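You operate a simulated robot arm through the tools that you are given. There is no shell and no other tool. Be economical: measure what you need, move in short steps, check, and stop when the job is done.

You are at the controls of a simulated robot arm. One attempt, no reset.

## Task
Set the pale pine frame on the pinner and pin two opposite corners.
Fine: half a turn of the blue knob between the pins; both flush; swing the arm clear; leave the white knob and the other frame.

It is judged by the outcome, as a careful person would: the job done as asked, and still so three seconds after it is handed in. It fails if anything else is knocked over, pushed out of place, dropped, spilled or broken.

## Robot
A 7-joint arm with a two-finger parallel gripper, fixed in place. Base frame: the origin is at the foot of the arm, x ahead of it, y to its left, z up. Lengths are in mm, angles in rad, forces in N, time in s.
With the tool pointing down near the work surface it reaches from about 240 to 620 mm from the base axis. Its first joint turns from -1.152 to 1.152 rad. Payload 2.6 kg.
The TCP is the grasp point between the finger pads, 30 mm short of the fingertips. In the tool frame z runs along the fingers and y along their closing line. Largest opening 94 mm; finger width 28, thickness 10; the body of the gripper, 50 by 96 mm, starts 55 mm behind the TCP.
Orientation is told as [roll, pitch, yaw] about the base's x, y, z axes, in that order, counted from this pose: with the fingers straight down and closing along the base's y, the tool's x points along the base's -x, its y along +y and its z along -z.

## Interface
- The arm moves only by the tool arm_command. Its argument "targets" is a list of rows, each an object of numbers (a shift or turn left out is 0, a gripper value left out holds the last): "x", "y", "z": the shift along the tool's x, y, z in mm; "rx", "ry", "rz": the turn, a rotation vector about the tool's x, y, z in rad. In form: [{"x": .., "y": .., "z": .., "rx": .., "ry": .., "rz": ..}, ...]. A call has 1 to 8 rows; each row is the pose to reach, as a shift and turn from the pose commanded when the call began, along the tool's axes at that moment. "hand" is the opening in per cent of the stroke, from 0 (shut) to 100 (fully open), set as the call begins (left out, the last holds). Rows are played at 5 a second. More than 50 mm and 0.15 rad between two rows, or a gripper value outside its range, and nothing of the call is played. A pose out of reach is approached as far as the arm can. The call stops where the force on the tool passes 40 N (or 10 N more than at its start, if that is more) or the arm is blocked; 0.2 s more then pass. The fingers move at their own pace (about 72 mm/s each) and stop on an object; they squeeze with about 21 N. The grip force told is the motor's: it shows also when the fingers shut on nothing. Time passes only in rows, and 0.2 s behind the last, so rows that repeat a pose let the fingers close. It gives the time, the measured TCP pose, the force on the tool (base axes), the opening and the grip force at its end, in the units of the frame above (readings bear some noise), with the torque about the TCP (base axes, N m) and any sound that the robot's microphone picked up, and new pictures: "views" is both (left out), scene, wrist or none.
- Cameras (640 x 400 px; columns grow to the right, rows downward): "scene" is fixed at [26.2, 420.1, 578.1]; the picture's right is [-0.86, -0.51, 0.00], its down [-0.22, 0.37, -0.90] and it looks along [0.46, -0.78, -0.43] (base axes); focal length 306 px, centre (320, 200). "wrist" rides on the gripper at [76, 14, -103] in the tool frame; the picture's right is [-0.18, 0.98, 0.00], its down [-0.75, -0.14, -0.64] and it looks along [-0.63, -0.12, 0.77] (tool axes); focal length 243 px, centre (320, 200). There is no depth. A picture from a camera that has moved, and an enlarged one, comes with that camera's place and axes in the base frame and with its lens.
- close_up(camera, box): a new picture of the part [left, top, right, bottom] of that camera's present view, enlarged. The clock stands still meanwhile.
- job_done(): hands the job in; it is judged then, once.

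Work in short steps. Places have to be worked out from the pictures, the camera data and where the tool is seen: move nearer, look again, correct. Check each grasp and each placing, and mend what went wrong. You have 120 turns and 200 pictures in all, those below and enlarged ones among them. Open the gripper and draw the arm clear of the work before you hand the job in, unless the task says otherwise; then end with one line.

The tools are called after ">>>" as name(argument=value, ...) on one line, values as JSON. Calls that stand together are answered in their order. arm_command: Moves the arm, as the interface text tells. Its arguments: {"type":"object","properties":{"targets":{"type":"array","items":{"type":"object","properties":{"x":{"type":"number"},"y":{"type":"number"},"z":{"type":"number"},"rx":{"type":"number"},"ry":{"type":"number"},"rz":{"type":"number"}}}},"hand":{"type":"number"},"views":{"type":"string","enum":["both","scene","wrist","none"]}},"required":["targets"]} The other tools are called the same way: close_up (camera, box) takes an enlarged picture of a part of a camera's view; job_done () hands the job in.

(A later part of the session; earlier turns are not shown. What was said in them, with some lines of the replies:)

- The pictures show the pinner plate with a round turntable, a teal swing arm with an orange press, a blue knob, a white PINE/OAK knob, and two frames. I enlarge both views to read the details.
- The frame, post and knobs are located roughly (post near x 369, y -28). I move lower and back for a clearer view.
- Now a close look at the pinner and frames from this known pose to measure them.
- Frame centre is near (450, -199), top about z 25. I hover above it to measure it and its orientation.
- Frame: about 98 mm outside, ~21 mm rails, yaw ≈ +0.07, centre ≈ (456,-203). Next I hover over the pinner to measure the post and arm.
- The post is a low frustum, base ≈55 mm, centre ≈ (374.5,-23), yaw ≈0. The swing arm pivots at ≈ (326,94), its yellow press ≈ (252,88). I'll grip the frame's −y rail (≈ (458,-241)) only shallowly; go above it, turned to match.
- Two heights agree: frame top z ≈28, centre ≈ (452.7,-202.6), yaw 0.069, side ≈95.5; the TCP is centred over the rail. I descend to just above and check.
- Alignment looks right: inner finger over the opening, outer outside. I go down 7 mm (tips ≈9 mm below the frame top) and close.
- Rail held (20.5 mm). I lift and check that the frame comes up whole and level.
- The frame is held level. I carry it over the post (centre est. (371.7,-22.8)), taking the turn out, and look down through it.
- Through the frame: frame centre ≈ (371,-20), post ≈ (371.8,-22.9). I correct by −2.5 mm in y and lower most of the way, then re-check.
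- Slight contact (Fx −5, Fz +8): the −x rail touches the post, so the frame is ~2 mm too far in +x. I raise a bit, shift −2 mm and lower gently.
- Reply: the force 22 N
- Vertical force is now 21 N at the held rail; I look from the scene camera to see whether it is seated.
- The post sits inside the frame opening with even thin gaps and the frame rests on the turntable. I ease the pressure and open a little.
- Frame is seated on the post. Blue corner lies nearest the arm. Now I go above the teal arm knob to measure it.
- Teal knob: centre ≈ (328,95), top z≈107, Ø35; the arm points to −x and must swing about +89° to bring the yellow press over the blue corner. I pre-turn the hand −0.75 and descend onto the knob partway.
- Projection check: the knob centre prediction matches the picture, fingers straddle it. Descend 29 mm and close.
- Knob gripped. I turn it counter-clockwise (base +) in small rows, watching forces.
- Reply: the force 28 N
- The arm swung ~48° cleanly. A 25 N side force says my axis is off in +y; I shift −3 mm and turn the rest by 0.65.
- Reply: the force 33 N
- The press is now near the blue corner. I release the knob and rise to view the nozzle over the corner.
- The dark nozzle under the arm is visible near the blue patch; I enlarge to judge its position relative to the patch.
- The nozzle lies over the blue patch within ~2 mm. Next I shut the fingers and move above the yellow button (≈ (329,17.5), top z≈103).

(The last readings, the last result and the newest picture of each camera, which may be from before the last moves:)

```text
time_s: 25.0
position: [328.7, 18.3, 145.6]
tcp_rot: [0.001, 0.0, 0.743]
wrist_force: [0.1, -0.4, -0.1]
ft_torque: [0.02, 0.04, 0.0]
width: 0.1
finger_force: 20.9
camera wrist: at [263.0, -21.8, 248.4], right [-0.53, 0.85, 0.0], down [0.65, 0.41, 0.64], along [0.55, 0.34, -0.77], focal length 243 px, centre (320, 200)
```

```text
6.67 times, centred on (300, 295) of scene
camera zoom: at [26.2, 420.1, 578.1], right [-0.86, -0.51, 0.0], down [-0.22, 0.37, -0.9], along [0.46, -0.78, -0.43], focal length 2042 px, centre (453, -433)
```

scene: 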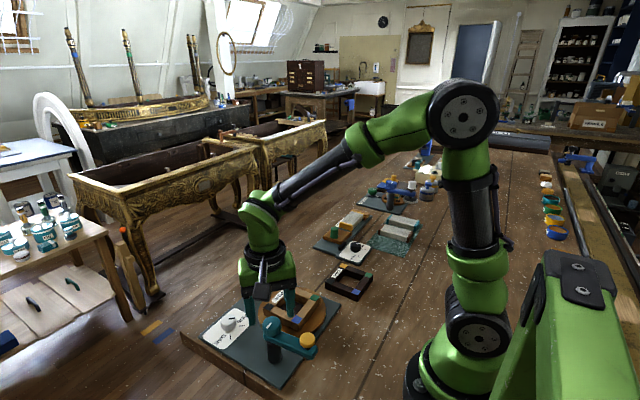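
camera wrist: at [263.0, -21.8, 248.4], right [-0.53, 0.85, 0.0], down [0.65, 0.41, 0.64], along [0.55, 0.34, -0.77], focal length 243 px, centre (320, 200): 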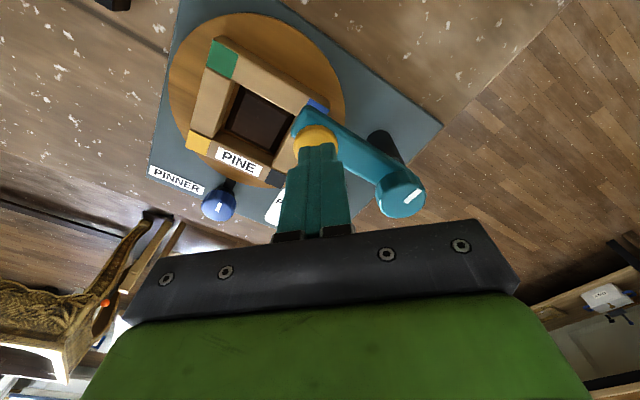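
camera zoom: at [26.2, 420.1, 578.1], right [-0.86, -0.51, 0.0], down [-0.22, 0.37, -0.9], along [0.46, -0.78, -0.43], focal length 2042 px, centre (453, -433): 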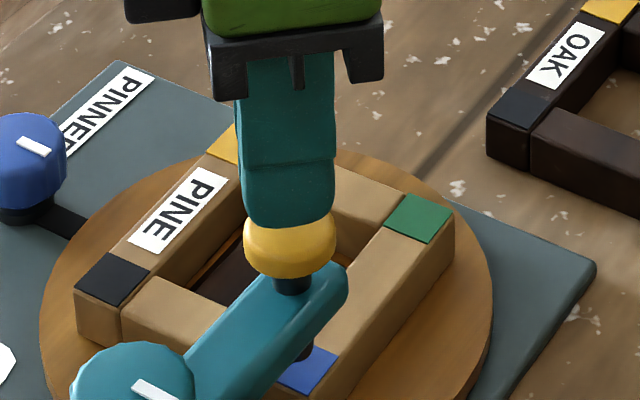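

Fingertips are centred over the button (~12 mm above). I press down slowly and listen for the click.

>>> arm_command(targets=[{"z": 8}, {"z": 11}, {"z": 13}, {"z": 14.5}, {"z": 16}, {"z": 16}], views="none")

>>> close_up(camera="scene", box=[260, 265, 340, 325])

```text
time_s: 26.4
position: [327.5, 18.8, 130.1]
tcp_rot: [0.0, -0.001, 0.744]
wrist_force: [1.2, -0.8, 1.5]
ft_torque: [-0.02, 0.02, -0.03]
width: 0.2
finger_force: 20.8
```

```text
6.67 times, centred on (300, 295) of scene
camera zoom: at [26.2, 420.1, 578.1], right [-0.86, -0.51, 0.0], down [-0.22, 0.37, -0.9], along [0.46, -0.78, -0.43], focal length 2042 px, centre (453, -433)
```

zoom: 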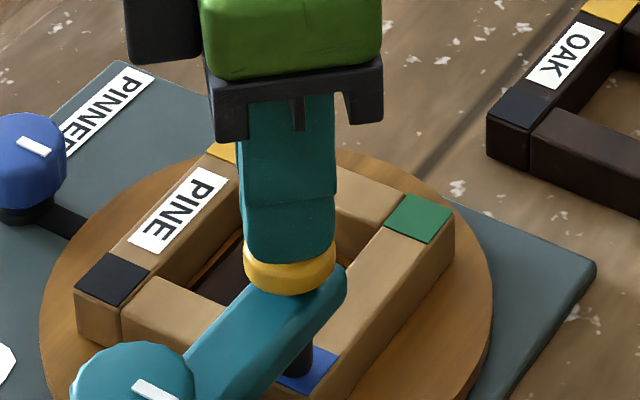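

The button is already moving down with little force. I keep pressing in small steps.

>>> arm_command(targets=[{"z": 1.5}, {"z": 3}, {"z": 4.5}, {"z": 6}, {"z": 6}], views="none")

>>> close_up(camera="scene", box=[280, 290, 320, 320])

```text
time_s: 27.4
position: [330.0, 19.1, 126.4]
tcp_rot: [-0.003, -0.003, 0.742]
wrist_force: [-4.1, -0.1, 10.7]
ft_torque: [0.02, 0.12, 0.08]
width: 0.1
finger_force: 20.7
heard: click
stopped in row 4: the force on the tool passed its limit at 45 N (the readings are from after the stop); the commanded pose is now the measured one
```

```text
13.33 times, centred on (300, 305) of scene
camera zoom: at [26.1, 420.1, 578.1], right [-0.86, -0.51, 0.0], down [-0.22, 0.37, -0.9], along [0.46, -0.78, -0.43], focal length 4083 px, centre (587, -1200)
```

zoom: 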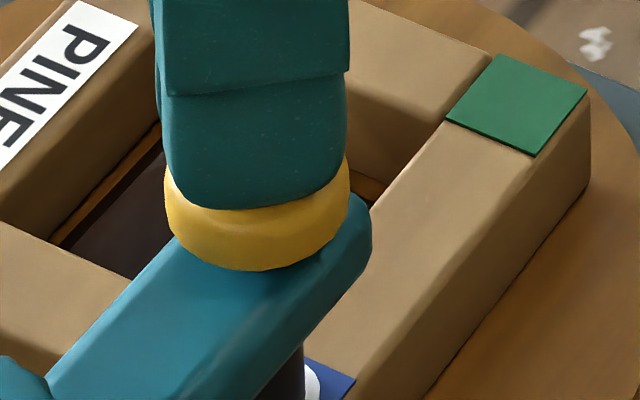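

A click, full stroke reached. I look at the corner: something white is visible beside the nozzle.

>>> arm_command(targets=[{"z": -15}, {"z": -40}, {"z": -40}], views="wrist")

>>> close_up(camera="scene", box=[285, 300, 317, 325])

>>> close_up(camera="wrist", box=[230, 50, 370, 150])

```text
time_s: 28.1
position: [329.7, 18.2, 167.3]
tcp_rot: [0.0, -0.001, 0.74]
wrist_force: [-0.5, -0.5, 0.0]
ft_torque: [0.01, -0.02, 0.02]
width: 0.1
finger_force: 21.0
camera wrist: at [264.2, -22.4, 269.0], right [-0.53, 0.85, 0.0], down [0.65, 0.41, 0.64], along [0.55, 0.34, -0.77], focal length 243 px, centre (320, 200)
```

wrist: 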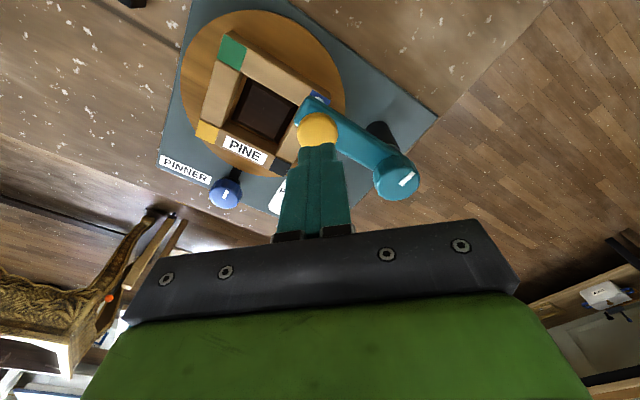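

```text
16.00 times, centred on (301, 312) of scene
camera zoom: at [26.2, 420.1, 578.1], right [-0.86, -0.51, 0.0], down [-0.22, 0.37, -0.9], along [0.46, -0.78, -0.43], focal length 4900 px, centre (624, -1600)
```

zoom: 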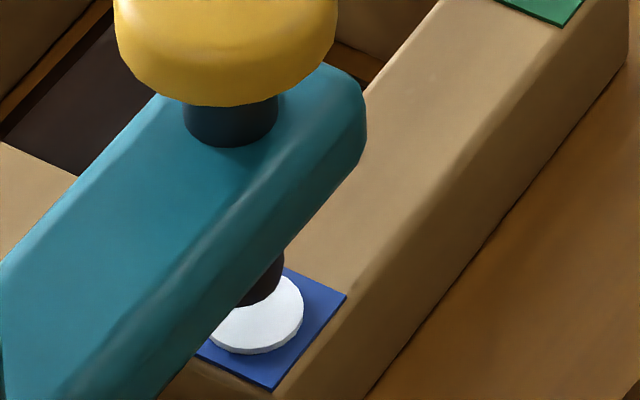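

```text
4.00 times, centred on (300, 100) of wrist
camera zoom: at [264.2, -22.4, 269.0], right [-0.53, 0.85, 0.0], down [0.65, 0.41, 0.64], along [0.55, 0.34, -0.77], focal length 970 px, centre (400, 600)
```

zoom: 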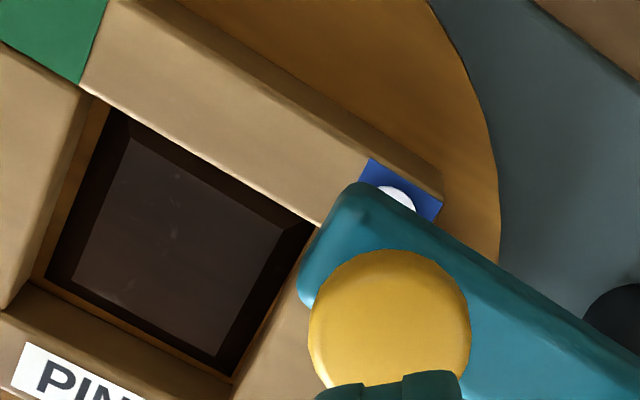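

The pin's white head sits in the blue patch. Now the blue knob: est. centre (476,-18), top z≈45, Ø34. I move above it, turning the hand to +1.57 so a half-turn sweep is possible.

>>> arm_command(targets=[{"x": -3, "y": -5, "z": -13, "rz": -0.1}, {"x": -20, "y": -30, "z": -13, "rz": -0.24}, {"x": -37, "y": -56, "z": -13, "rz": -0.38}, {"x": -53, "y": -80, "z": -13, "rz": -0.52}, {"x": -69, "y": -103, "z": -13, "rz": -0.66}, {"x": -83.5, "y": -125, "z": -13, "rz": -0.8}, {"x": -83.5, "y": -125, "z": -13, "rz": -0.83}, {"x": -83.5, "y": -125, "z": -13, "rz": -0.83}], hand=65, views="wrist")

>>> close_up(camera="wrist", box=[220, 0, 420, 160])

>>> close_up(camera="scene", box=[200, 240, 340, 345])

```text
time_s: 29.9
position: [475.0, -18.1, 180.0]
tcp_rot: [-0.003, -0.001, 1.573]
wrist_force: [-0.4, 0.2, 0.1]
ft_torque: [0.01, 0.02, 0.01]
width: 61.4
finger_force: 0.1
camera wrist: at [461.6, -93.3, 282.5], right [-0.98, 0.18, 0.0], down [0.14, 0.75, 0.64], along [0.12, 0.63, -0.77], focal length 243 px, centre (320, 200)
```

wrist: 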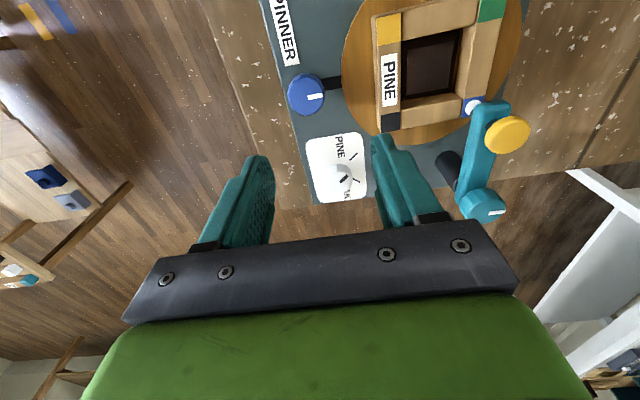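

```text
2.50 times, centred on (320, 80) of wrist
camera zoom: at [461.6, -93.3, 282.5], right [-0.98, 0.18, 0.0], down [0.14, 0.75, 0.64], along [0.12, 0.63, -0.77], focal length 606 px, centre (320, 500)
```

zoom: 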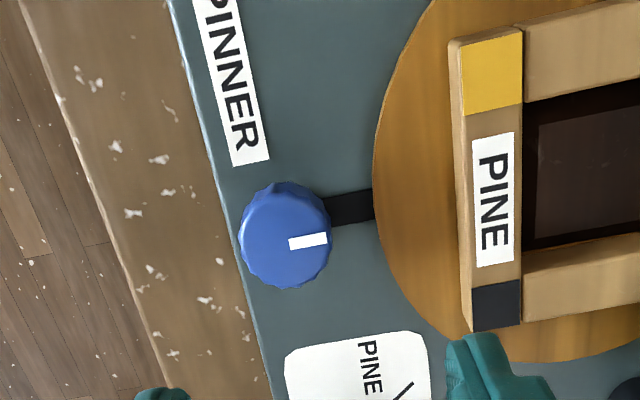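

```text
3.81 times, centred on (270, 292) of scene
camera zoom: at [26.2, 420.1, 578.1], right [-0.86, -0.51, 0.0], down [-0.22, 0.37, -0.9], along [0.46, -0.78, -0.43], focal length 1167 px, centre (510, -152)
```

zoom: 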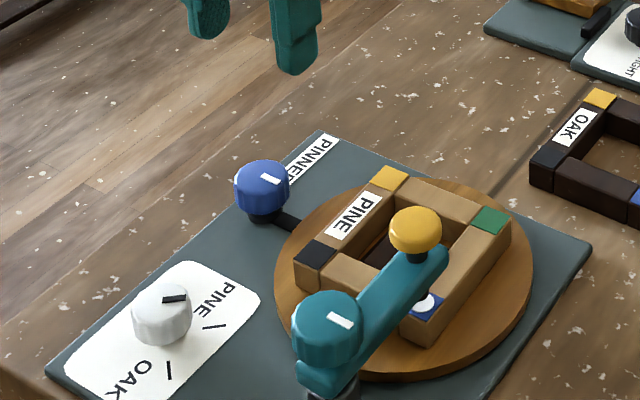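

Combining four views the blue knob is at ≈ (488,-21.5) with its top at only z≈29. I shift and come down to hover just over it to verify.

>>> arm_command(targets=[{"x": 3.2, "y": -13.2, "z": 0}, {"x": 3.2, "y": -13.2, "z": 45}, {"x": 3.2, "y": -13.2, "z": 90}, {"x": 3.2, "y": -13.2, "z": 90}], views="wrist")

>>> close_up(camera="wrist", box=[220, 60, 420, 220])

>>> close_up(camera="scene", box=[220, 250, 300, 310])

```text
time_s: 30.9
position: [487.6, -20.7, 89.0]
tcp_rot: [-0.003, -0.001, 1.573]
wrist_force: [-0.2, -0.1, -0.7]
ft_torque: [-0.02, -0.03, 0.02]
width: 61.2
finger_force: 0.1
camera wrist: at [474.7, -96.8, 191.3], right [-0.98, 0.18, 0.0], down [0.14, 0.75, 0.64], along [0.12, 0.63, -0.77], focal length 243 px, centre (320, 200)
```

wrist: 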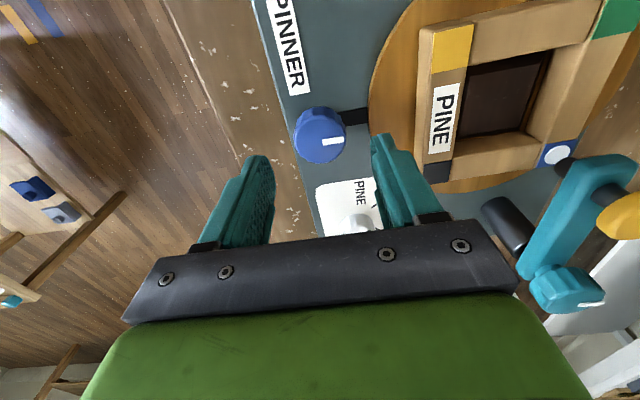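

```text
2.50 times, centred on (320, 140) of wrist
camera zoom: at [474.7, -96.8, 191.3], right [-0.98, 0.18, 0.0], down [0.14, 0.75, 0.64], along [0.12, 0.63, -0.77], focal length 606 px, centre (320, 350)
```

zoom: 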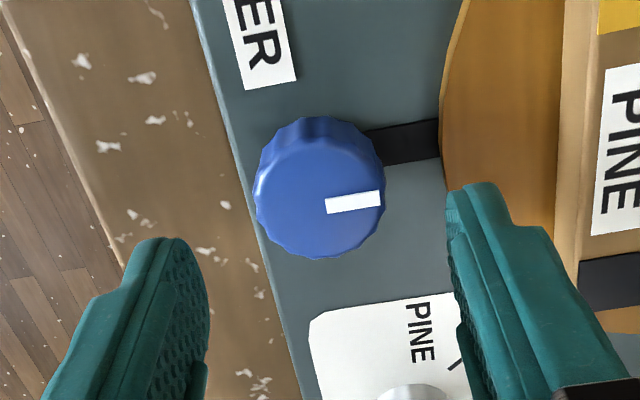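

```text
6.67 times, centred on (260, 280) of scene
camera zoom: at [26.2, 420.1, 578.1], right [-0.86, -0.51, 0.0], down [-0.22, 0.37, -0.9], along [0.46, -0.78, -0.43], focal length 2042 px, centre (720, -333)
```

zoom: 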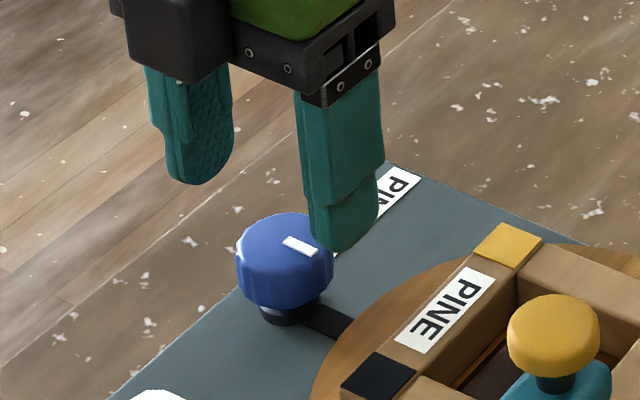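

Knob at (488.4,-22), top z≈35. I shift slightly, descend 37 mm so the tips are ~13 mm below its top, and grip.

>>> arm_command(targets=[{"x": 1.5, "y": -0.6, "z": 15}, {"x": 1.5, "y": -0.6, "z": 28}, {"x": 1.5, "y": -0.6, "z": 37}, {"x": 1.5, "y": -0.6, "z": 37}], views="none")

>>> arm_command(targets=[{}, {}, {}], hand=0, views="wrist")

>>> close_up(camera="scene", box=[220, 250, 340, 340])

```text
time_s: 31.9
position: [489.3, -21.2, 51.5]
tcp_rot: [-0.003, 0.001, 1.571]
wrist_force: [-0.2, 0.0, 0.6]
ft_torque: [0.03, 0.02, -0.01]
width: 61.2
finger_force: 0.0
```

```text
time_s: 32.8
position: [489.0, -21.6, 51.4]
tcp_rot: [0.0, 0.0, 1.57]
wrist_force: [-10.9, -0.8, 4.0]
ft_torque: [-0.01, 0.27, 0.01]
width: 35.6
finger_force: 45.2
camera wrist: at [474.8, -97.7, 154.2], right [-0.98, 0.18, 0.0], down [0.14, 0.75, 0.64], along [0.12, 0.63, -0.77], focal length 243 px, centre (320, 200)
```

wrist: 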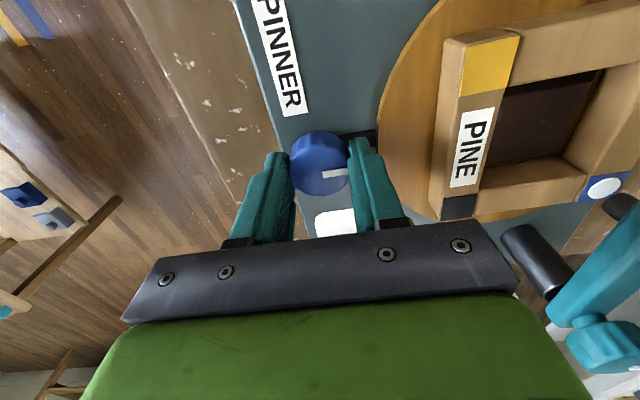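

```text
4.44 times, centred on (280, 295) of scene
camera zoom: at [26.2, 420.1, 578.1], right [-0.86, -0.51, 0.0], down [-0.22, 0.37, -0.9], along [0.46, -0.78, -0.43], focal length 1361 px, centre (498, -222)
```

zoom: 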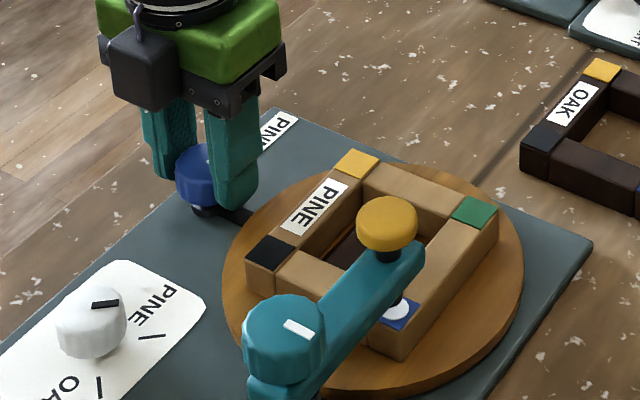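

Knob held. I turn clockwise 0.7 rad first and check what the turntable does.

>>> arm_command(targets=[{"y": 1}, {"y": 1, "rz": 0.14}, {"y": 1, "rz": 0.28}, {"y": 1, "rz": 0.42}, {"y": 1, "rz": 0.56}, {"y": 1, "rz": 0.7}, {"y": 1, "rz": 0.7}], views="none")

>>> close_up(camera="scene", box=[220, 250, 340, 340])

```text
time_s: 34.4
position: [488.9, -22.2, 51.9]
tcp_rot: [-0.004, -0.002, 0.871]
wrist_force: [21.8, -4.8, -31.5]
ft_torque: [-0.19, 0.17, 0.02]
width: 35.5
finger_force: 45.1
```

```text
4.44 times, centred on (280, 295) of scene
camera zoom: at [26.4, 420.1, 578.0], right [-0.86, -0.51, 0.0], down [-0.22, 0.37, -0.9], along [0.46, -0.78, -0.43], focal length 1361 px, centre (498, -222)
```

zoom: 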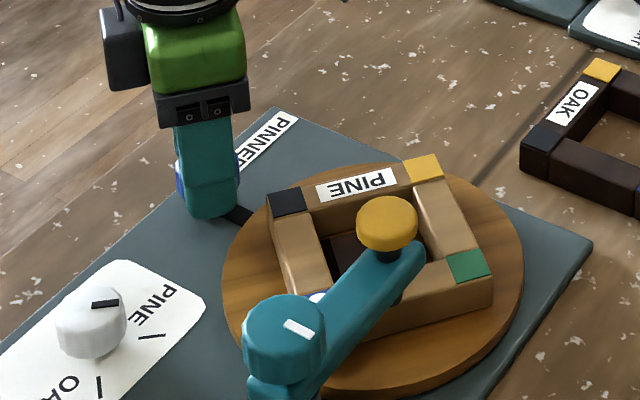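

The turntable follows 1:1. I correct for the side and vertical forces and continue the turn.

>>> arm_command(targets=[{"x": -1, "y": -1.1, "z": 2}, {"x": -1, "y": -1.1, "z": 2, "rz": 0.14}, {"x": -1, "y": -1.1, "z": 2, "rz": 0.28}, {"x": -1, "y": -1.1, "z": 2, "rz": 0.42}, {"x": -1, "y": -1.1, "z": 2, "rz": 0.56}, {"x": -1, "y": -1.1, "z": 2, "rz": 0.7}, {"x": -1, "y": -1.1, "z": 2, "rz": 0.84}, {"x": -1, "y": -1.1, "z": 2, "rz": 0.84}], views="none")

```text
time_s: 36.1
position: [490.0, -21.4, 51.4]
tcp_rot: [-0.002, -0.004, 0.028]
wrist_force: [-23.6, -12.3, 31.5]
ft_torque: [-0.17, 0.38, -0.05]
width: 35.7
finger_force: 45.4
```

Overcorrected; stiffness is ~30 N/mm. I back off by ~1 mm and go on.

>>> arm_command(targets=[{"x": 0.8, "y": -0.4, "z": -1}, {"x": 0.8, "y": -0.4, "z": -1, "rz": 0.14}, {"x": 0.8, "y": -0.4, "z": -1, "rz": 0.28}, {"x": 0.8, "y": -0.4, "z": -1, "rz": 0.42}, {"x": 0.8, "y": -0.4, "z": -1, "rz": 0.56}, {"x": 0.8, "y": -0.4, "z": -1, "rz": 0.7}, {"x": 0.8, "y": -0.4, "z": -1, "rz": 0.8}, {"x": 0.8, "y": -0.4, "z": -1, "rz": 0.8}], views="none")

>>> close_up(camera="scene", box=[220, 250, 340, 340])

```text
time_s: 38.0
position: [489.0, -22.8, 50.6]
tcp_rot: [0.001, -0.002, -0.772]
wrist_force: [-15.9, -12.7, 20.7]
ft_torque: [-1.13, -0.26, 0.02]
width: 35.8
finger_force: 45.0
```

```text
4.44 times, centred on (280, 295) of scene
camera zoom: at [26.0, 420.2, 578.0], right [-0.86, -0.51, 0.0], down [-0.22, 0.37, -0.9], along [0.46, -0.78, -0.43], focal length 1361 px, centre (498, -222)
```

zoom: 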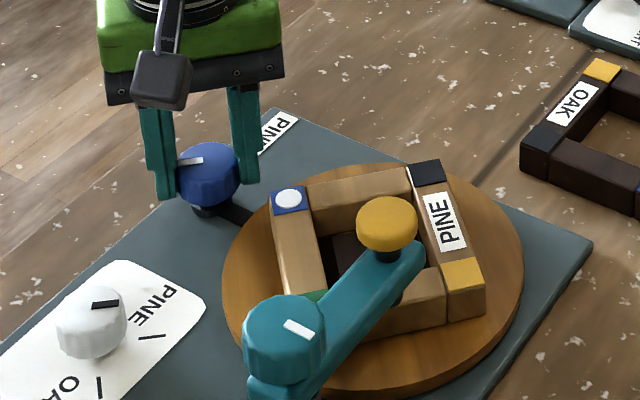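

Three quarters done, frame rides well. The remaining ~0.8 rad now.

>>> arm_command(targets=[{"y": -0.6, "z": -0.7}, {"y": -0.6, "z": -0.7, "rz": 0.14}, {"y": -0.6, "z": -0.7, "rz": 0.28}, {"y": -0.6, "z": -0.7, "rz": 0.42}, {"y": -0.6, "z": -0.7, "rz": 0.56}, {"y": -0.6, "z": -0.7, "rz": 0.7}, {"y": -0.6, "z": -0.7, "rz": 0.8}, {"y": -0.6, "z": -0.7, "rz": 0.8}], views="wrist")

>>> close_up(camera="scene", box=[220, 250, 340, 340])

```text
time_s: 39.8
position: [487.0, -23.6, 52.6]
tcp_rot: [0.002, -0.004, -1.57]
wrist_force: [11.2, -17.3, -17.7]
ft_torque: [-1.38, 0.07, -0.04]
width: 35.5
finger_force: 45.2
camera wrist: at [502.9, 52.9, 154.0], right [0.98, -0.18, 0.0], down [-0.14, -0.75, 0.64], along [-0.11, -0.63, -0.76], focal length 243 px, centre (320, 200)
```

wrist: 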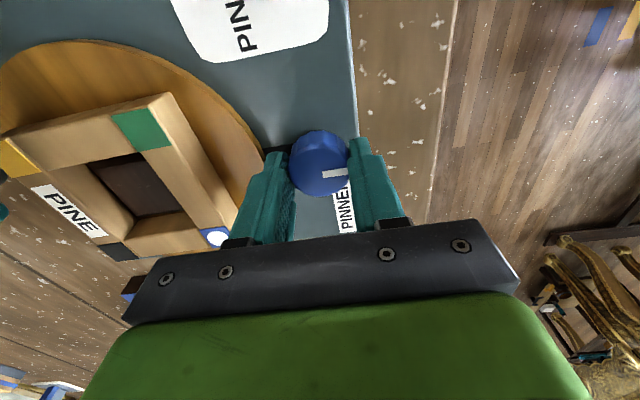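

```text
4.44 times, centred on (280, 295) of scene
camera zoom: at [26.3, 420.1, 578.0], right [-0.86, -0.51, 0.0], down [-0.22, 0.37, -0.9], along [0.46, -0.78, -0.43], focal length 1361 px, centre (498, -222)
```

zoom: 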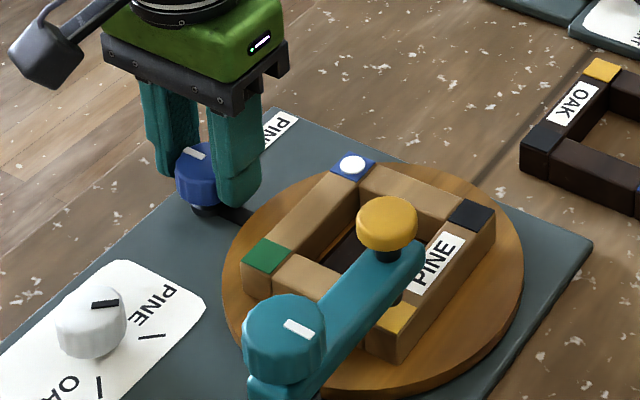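

Half turn complete: the frame outline matches its starting outline, yellow corner now under the press. Release the knob and rise.

>>> arm_command(targets=[{}, {}], hand=65, views="none")

>>> arm_command(targets=[{"z": -40}, {"z": -85}, {"z": -125}, {"z": -125}], views="none")

>>> close_up(camera="scene", box=[220, 250, 340, 340])

>>> close_up(camera="scene", box=[285, 300, 317, 325])

>>> close_up(camera="scene", box=[284, 276, 312, 294])

```text
time_s: 40.4
position: [487.7, -23.1, 52.3]
tcp_rot: [0.004, 0.001, -1.568]
wrist_force: [-0.6, -1.0, -0.7]
ft_torque: [-0.02, 0.01, -0.01]
width: 60.9
finger_force: 0.0
```

```text
time_s: 41.4
position: [485.9, -21.3, 178.6]
tcp_rot: [0.003, 0.0, -1.567]
wrist_force: [-0.4, 0.7, 0.3]
ft_torque: [0.01, -0.01, -0.02]
width: 61.2
finger_force: 0.1
```

```text
4.44 times, centred on (280, 295) of scene
camera zoom: at [26.2, 420.1, 578.1], right [-0.86, -0.51, 0.0], down [-0.22, 0.37, -0.9], along [0.46, -0.78, -0.43], focal length 1361 px, centre (498, -222)
```

zoom: 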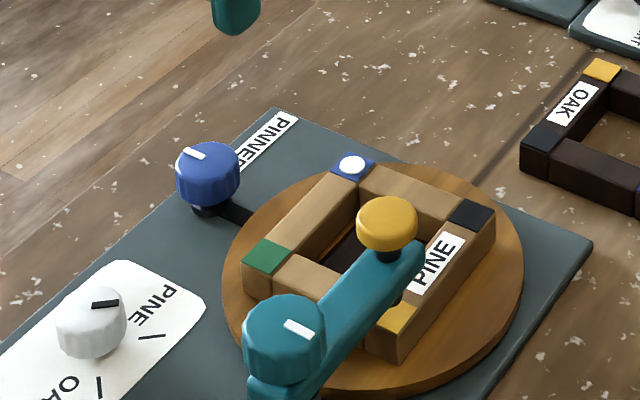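

```text
16.00 times, centred on (301, 312) of scene
camera zoom: at [26.2, 420.1, 578.1], right [-0.86, -0.51, 0.0], down [-0.22, 0.37, -0.9], along [0.46, -0.78, -0.43], focal length 4900 px, centre (624, -1600)
```

zoom: 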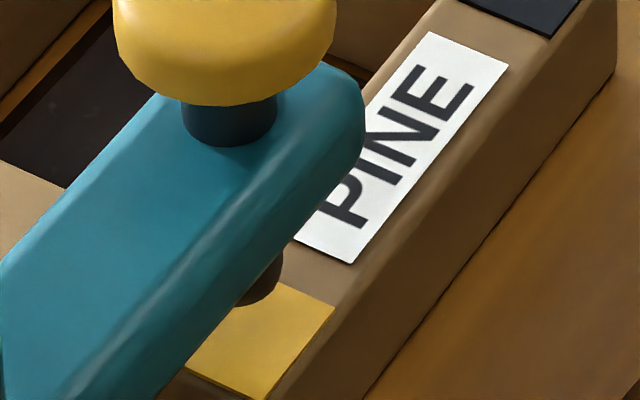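

```text
16.00 times, centred on (298, 285) of scene
camera zoom: at [26.2, 420.1, 578.1], right [-0.86, -0.51, 0.0], down [-0.22, 0.37, -0.9], along [0.46, -0.78, -0.43], focal length 4900 px, centre (672, -1160)
```

zoom: 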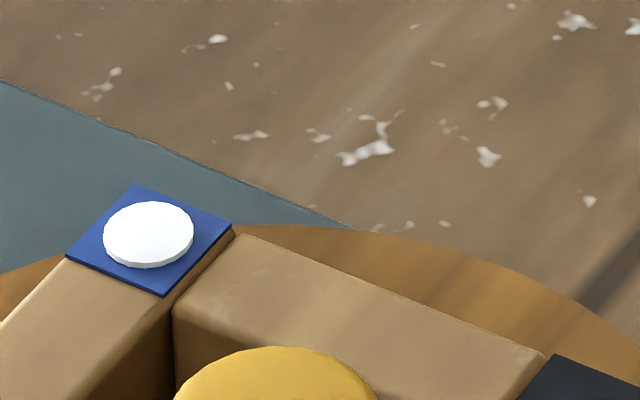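

First pin sits as a thin, flat disc in the patch. The nozzle is over the yellow patch. I go back above the press button with fingers shut.

>>> arm_command(targets=[{"x": 10, "y": -39, "rz": -0.13}, {"x": 20, "y": -78, "rz": -0.26}, {"x": 30, "y": -117, "rz": -0.39}, {"x": 40.4, "y": -156.8, "rz": -0.52}, {"x": 40.4, "y": -156.8, "z": 10, "rz": -0.65}, {"x": 40.4, "y": -156.8, "z": 33, "rz": -0.78}, {"x": 40.4, "y": -156.8, "z": 33, "rz": -0.78}], hand=0, views="none")

>>> close_up(camera="scene", box=[260, 265, 340, 325])

>>> close_up(camera="wrist", box=[200, 0, 440, 200])

```text
time_s: 43.0
position: [333.4, 16.1, 143.2]
tcp_rot: [0.004, -0.002, -0.785]
wrist_force: [0.4, -0.4, 0.0]
ft_torque: [0.0, 0.01, -0.01]
width: 0.0
finger_force: 20.9
```

```text
6.67 times, centred on (300, 295) of scene
camera zoom: at [26.2, 420.1, 578.1], right [-0.86, -0.51, 0.0], down [-0.22, 0.37, -0.9], along [0.46, -0.78, -0.43], focal length 2042 px, centre (453, -433)
```

zoom: 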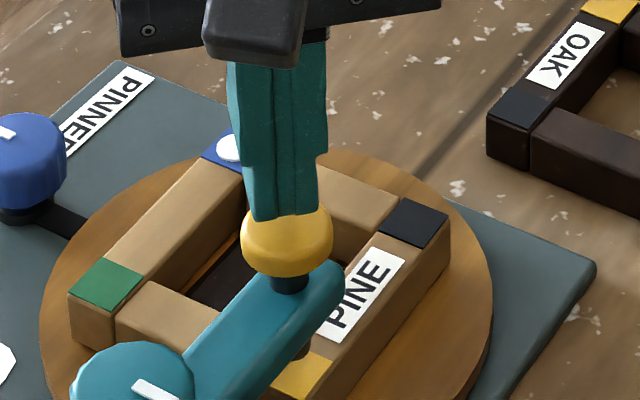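

```text
2.00 times, centred on (320, 100) of wrist
camera zoom: at [289.3, 80.7, 246.5], right [0.83, 0.56, 0.0], down [0.43, -0.63, 0.64], along [0.36, -0.53, -0.77], focal length 485 px, centre (320, 400)
```

zoom: 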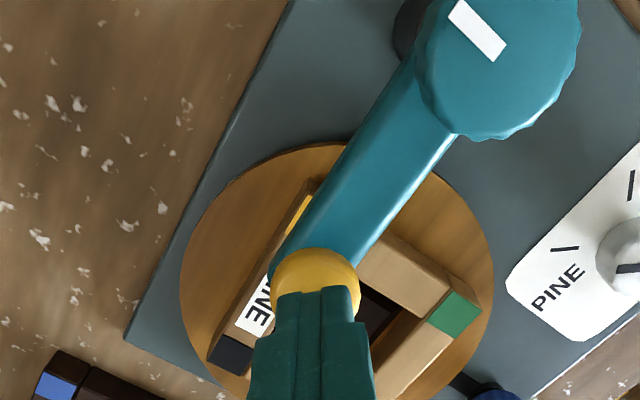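

I'm ~5 mm off the button centre; I shift back to (329,18) and press in small steps.

>>> arm_command(targets=[{"x": 4.7, "y": -1.6}, {"x": 4.7, "y": -1.6, "z": 6}, {"x": 4.7, "y": -1.6, "z": 9}, {"x": 4.7, "y": -1.6, "z": 11}, {"x": 4.7, "y": -1.6, "z": 13}, {"x": 4.7, "y": -1.6, "z": 13}], views="none")

>>> arm_command(targets=[{"z": 1.5}, {"z": 3}, {"z": 4.5}, {"z": 6}, {"z": 7}, {"z": 7}], views="none")

>>> close_up(camera="scene", box=[280, 290, 320, 320])

```text
time_s: 44.4
position: [327.5, 20.0, 130.3]
tcp_rot: [0.002, -0.001, -0.789]
wrist_force: [0.9, -1.0, 0.9]
ft_torque: [0.01, -0.03, -0.02]
width: 0.0
finger_force: 21.0
```

```text
time_s: 45.5
position: [326.9, 19.6, 126.6]
tcp_rot: [0.005, -0.004, -0.788]
wrist_force: [-4.3, -1.1, 9.7]
ft_torque: [0.02, 0.11, 0.06]
width: 0.0
finger_force: 21.3
heard: click
stopped in row 5: the force on the tool passed its limit at 44 N (the readings are from after the stop); the commanded pose is now the measured one
```

```text
13.33 times, centred on (300, 305) of scene
camera zoom: at [26.1, 420.1, 578.1], right [-0.86, -0.51, 0.0], down [-0.22, 0.37, -0.9], along [0.46, -0.78, -0.43], focal length 4083 px, centre (587, -1200)
```

zoom: 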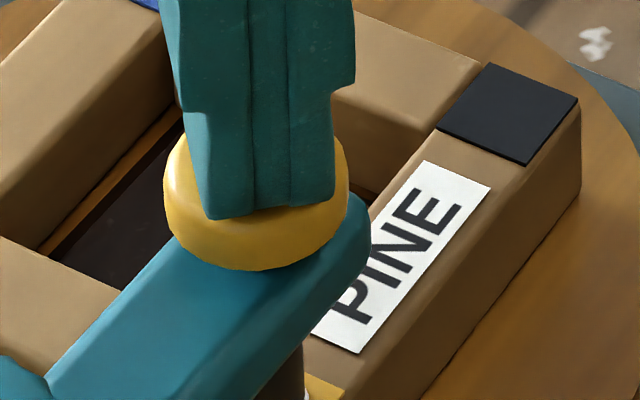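

Second click. I rise and move over the teal knob with the hand at yaw 0, to swing the arm back.

>>> arm_command(targets=[{"z": -35}, {"z": -60, "rz": -0.1}, {"x": 12, "y": 12, "z": -60, "rz": -0.24}, {"x": 24, "y": 25, "z": -60, "rz": -0.38}, {"x": 38, "y": 39, "z": -60, "rz": -0.52}, {"x": 52.2, "y": 53.9, "z": -60, "rz": -0.66}, {"x": 52.2, "y": 53.9, "z": -60, "rz": -0.79}, {"x": 52.2, "y": 53.9, "z": -60, "rz": -0.79}], hand=65, views="none")

>>> close_up(camera="wrist", box=[160, 0, 440, 190])

>>> close_up(camera="scene", box=[285, 300, 317, 325])

```text
time_s: 47.3
position: [328.5, 94.2, 185.8]
tcp_rot: [0.002, -0.006, 0.004]
wrist_force: [-1.2, -0.3, -1.0]
ft_torque: [-0.02, 0.0, -0.02]
width: 60.8
finger_force: 0.1
```

```text
2.11 times, centred on (300, 95) of wrist
camera zoom: at [252.8, 108.8, 288.5], right [0.18, 0.98, 0.0], down [0.75, -0.14, 0.65], along [0.64, -0.12, -0.76], focal length 511 px, centre (362, 421)
```

zoom: 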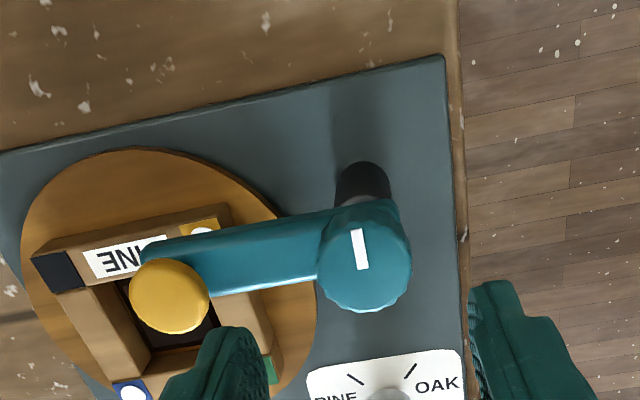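

```text
16.00 times, centred on (301, 312) of scene
camera zoom: at [26.2, 420.1, 578.1], right [-0.86, -0.51, 0.0], down [-0.22, 0.37, -0.9], along [0.46, -0.78, -0.43], focal length 4900 px, centre (624, -1600)
```

zoom: 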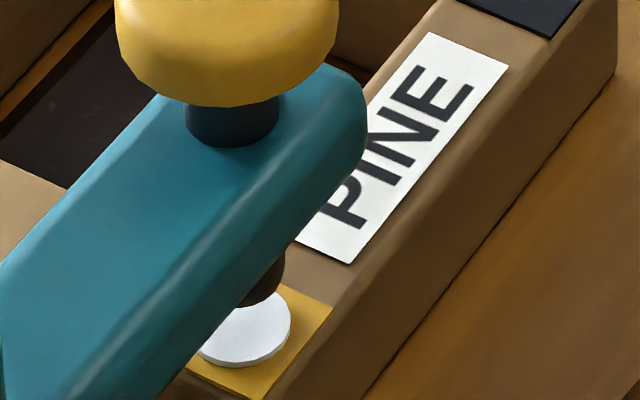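

Both pins are in. Descend onto the teal knob and grip it (tips at z≈94).

>>> arm_command(targets=[{"z": 35}, {"z": 55}, {"z": 62}, {"z": 62}], views="none")

>>> arm_command(targets=[{}, {}, {}], hand=0, views="none")

```text
time_s: 48.3
position: [328.2, 95.2, 125.5]
tcp_rot: [0.001, -0.004, -0.001]
wrist_force: [0.3, -0.1, -0.4]
ft_torque: [-0.02, -0.01, -0.01]
width: 61.1
finger_force: 0.1
```

```text
time_s: 49.1
position: [328.7, 95.9, 125.3]
tcp_rot: [0.003, -0.006, 0.002]
wrist_force: [2.8, 11.4, -6.4]
ft_torque: [-0.1, -0.12, 0.02]
width: 35.2
finger_force: 44.9
```

Gripped. I relieve ~0.4 mm and turn clockwise, in two parts, about 1.5 rad.

>>> arm_command(targets=[{"y": 0.4}, {"y": 0.4, "rz": 0.13}, {"y": 0.4, "rz": 0.26}, {"y": 0.4, "rz": 0.39}, {"y": 0.4, "rz": 0.52}, {"y": 0.4, "rz": 0.65}, {"y": 0.4, "rz": 0.75}, {"y": 0.4, "rz": 0.75}], views="none")

>>> close_up(camera="scene", box=[220, 270, 340, 360])

```text
time_s: 50.9
position: [330.0, 95.6, 125.7]
tcp_rot: [0.009, -0.006, -0.751]
wrist_force: [-3.6, 9.1, 33.8]
ft_torque: [-0.29, -0.09, 0.01]
width: 35.1
finger_force: 44.4
```

```text
4.44 times, centred on (280, 315) of scene
camera zoom: at [26.0, 420.1, 578.1], right [-0.86, -0.51, 0.0], down [-0.22, 0.37, -0.9], along [0.46, -0.78, -0.43], focal length 1361 px, centre (498, -311)
```

zoom: 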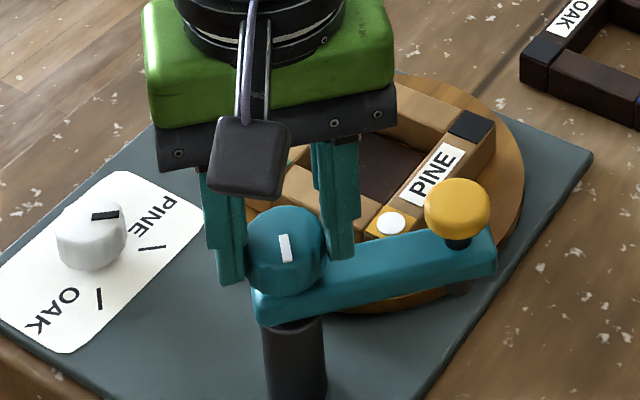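

Swinging back well; 34 N vertical load, so I raise 1 mm and turn the other 0.75.

>>> arm_command(targets=[{"z": -1}, {"z": -1, "rz": 0.13}, {"z": -1, "rz": 0.26}, {"z": -1, "rz": 0.39}, {"z": -1, "rz": 0.52}, {"z": -1, "rz": 0.65}, {"z": -1, "rz": 0.75}, {"z": -1, "rz": 0.75}], views="none")

>>> close_up(camera="scene", box=[220, 270, 340, 360])

```text
time_s: 52.7
position: [329.3, 94.9, 124.5]
tcp_rot: [0.011, 0.003, -1.497]
wrist_force: [24.4, 21.9, -12.7]
ft_torque: [0.23, -0.17, 0.52]
width: 35.7
finger_force: 44.9
```

```text
4.44 times, centred on (280, 315) of scene
camera zoom: at [26.2, 420.2, 578.0], right [-0.86, -0.51, 0.0], down [-0.22, 0.37, -0.9], along [0.46, -0.78, -0.43], focal length 1361 px, centre (498, -311)
```

zoom: 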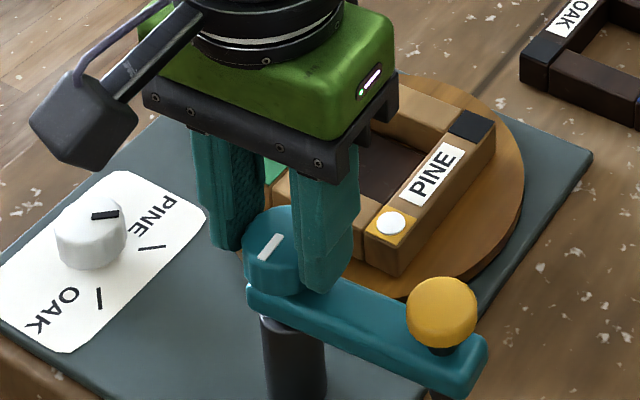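

The arm is back at its parked place. Release and draw clear.

>>> arm_command(targets=[{}, {}], hand=70, views="none")

>>> arm_command(targets=[{"z": -40}, {"z": -85}, {"z": -130}, {"z": -170}, {"z": -170}], views="both")

>>> close_up(camera="scene", box=[220, 270, 340, 360])

>>> close_up(camera="scene", box=[280, 272, 320, 327])

```text
time_s: 53.3
position: [327.6, 94.2, 124.9]
tcp_rot: [0.004, 0.0, -1.501]
wrist_force: [-0.4, 0.2, 0.1]
ft_torque: [0.03, 0.0, 0.02]
width: 65.7
finger_force: 0.2
```

```text
time_s: 54.5
position: [327.4, 94.7, 293.3]
tcp_rot: [0.007, 0.001, -1.5]
wrist_force: [0.3, -0.7, 0.4]
ft_torque: [0.0, -0.01, 0.02]
width: 66.0
finger_force: 0.1
camera wrist: at [335.9, 172.4, 396.9], right [0.99, -0.11, 0.0], down [-0.09, -0.76, 0.64], along [-0.07, -0.64, -0.77], focal length 243 px, centre (320, 200)
```

scene: 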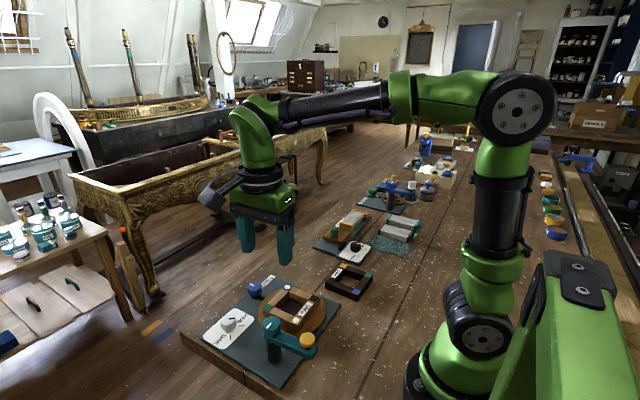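
wrist: 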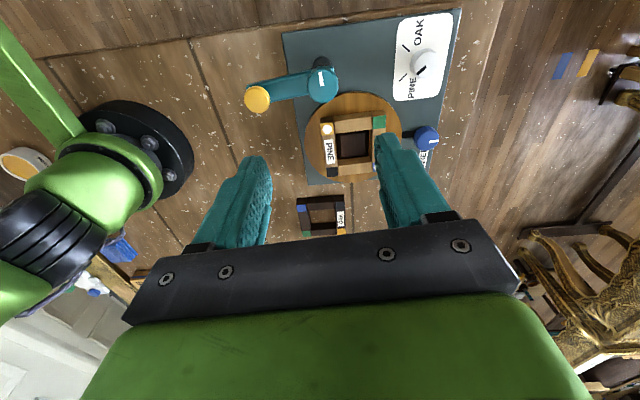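

```text
4.44 times, centred on (280, 315) of scene
camera zoom: at [26.2, 420.1, 578.1], right [-0.86, -0.51, 0.0], down [-0.22, 0.37, -0.9], along [0.46, -0.78, -0.43], focal length 1361 px, centre (498, -311)
```

zoom: 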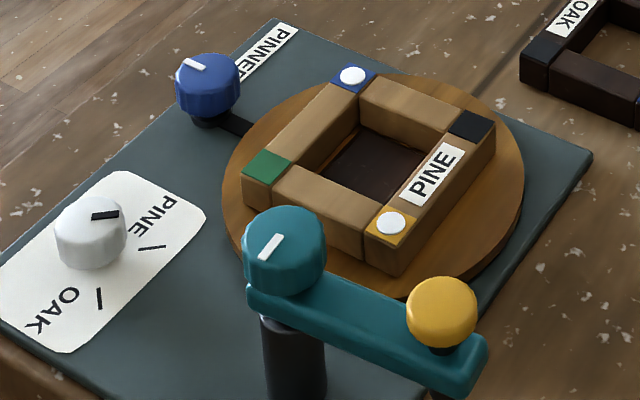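

```text
7.27 times, centred on (300, 300) of scene
camera zoom: at [26.2, 420.1, 578.1], right [-0.86, -0.51, 0.0], down [-0.22, 0.37, -0.9], along [0.46, -0.78, -0.43], focal length 2227 px, centre (466, -524)
```

zoom: 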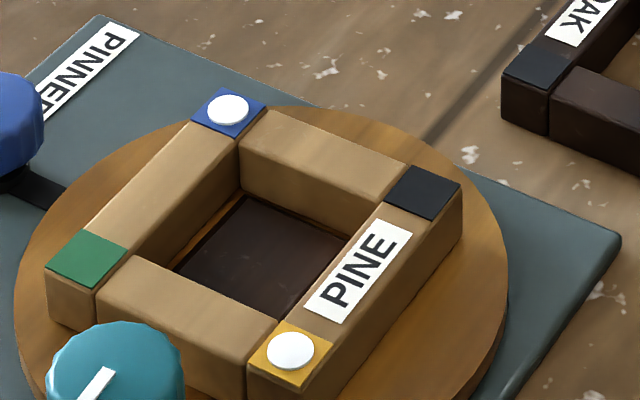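

Both opposite corners (blue and yellow) carry flat pin heads. The frame sits on the pinner, the swing arm is clear, and the white knob and oak frame are untouched, so I hand the job in.

>>> job_done()

```text
The job is handed in.
```

The pine frame is on the pinner with its blue and yellow corners pinned and both heads looking flush. I gave the blue knob half a turn between the pins and swung the arm clear, and I left the white knob and the oak frame alone.
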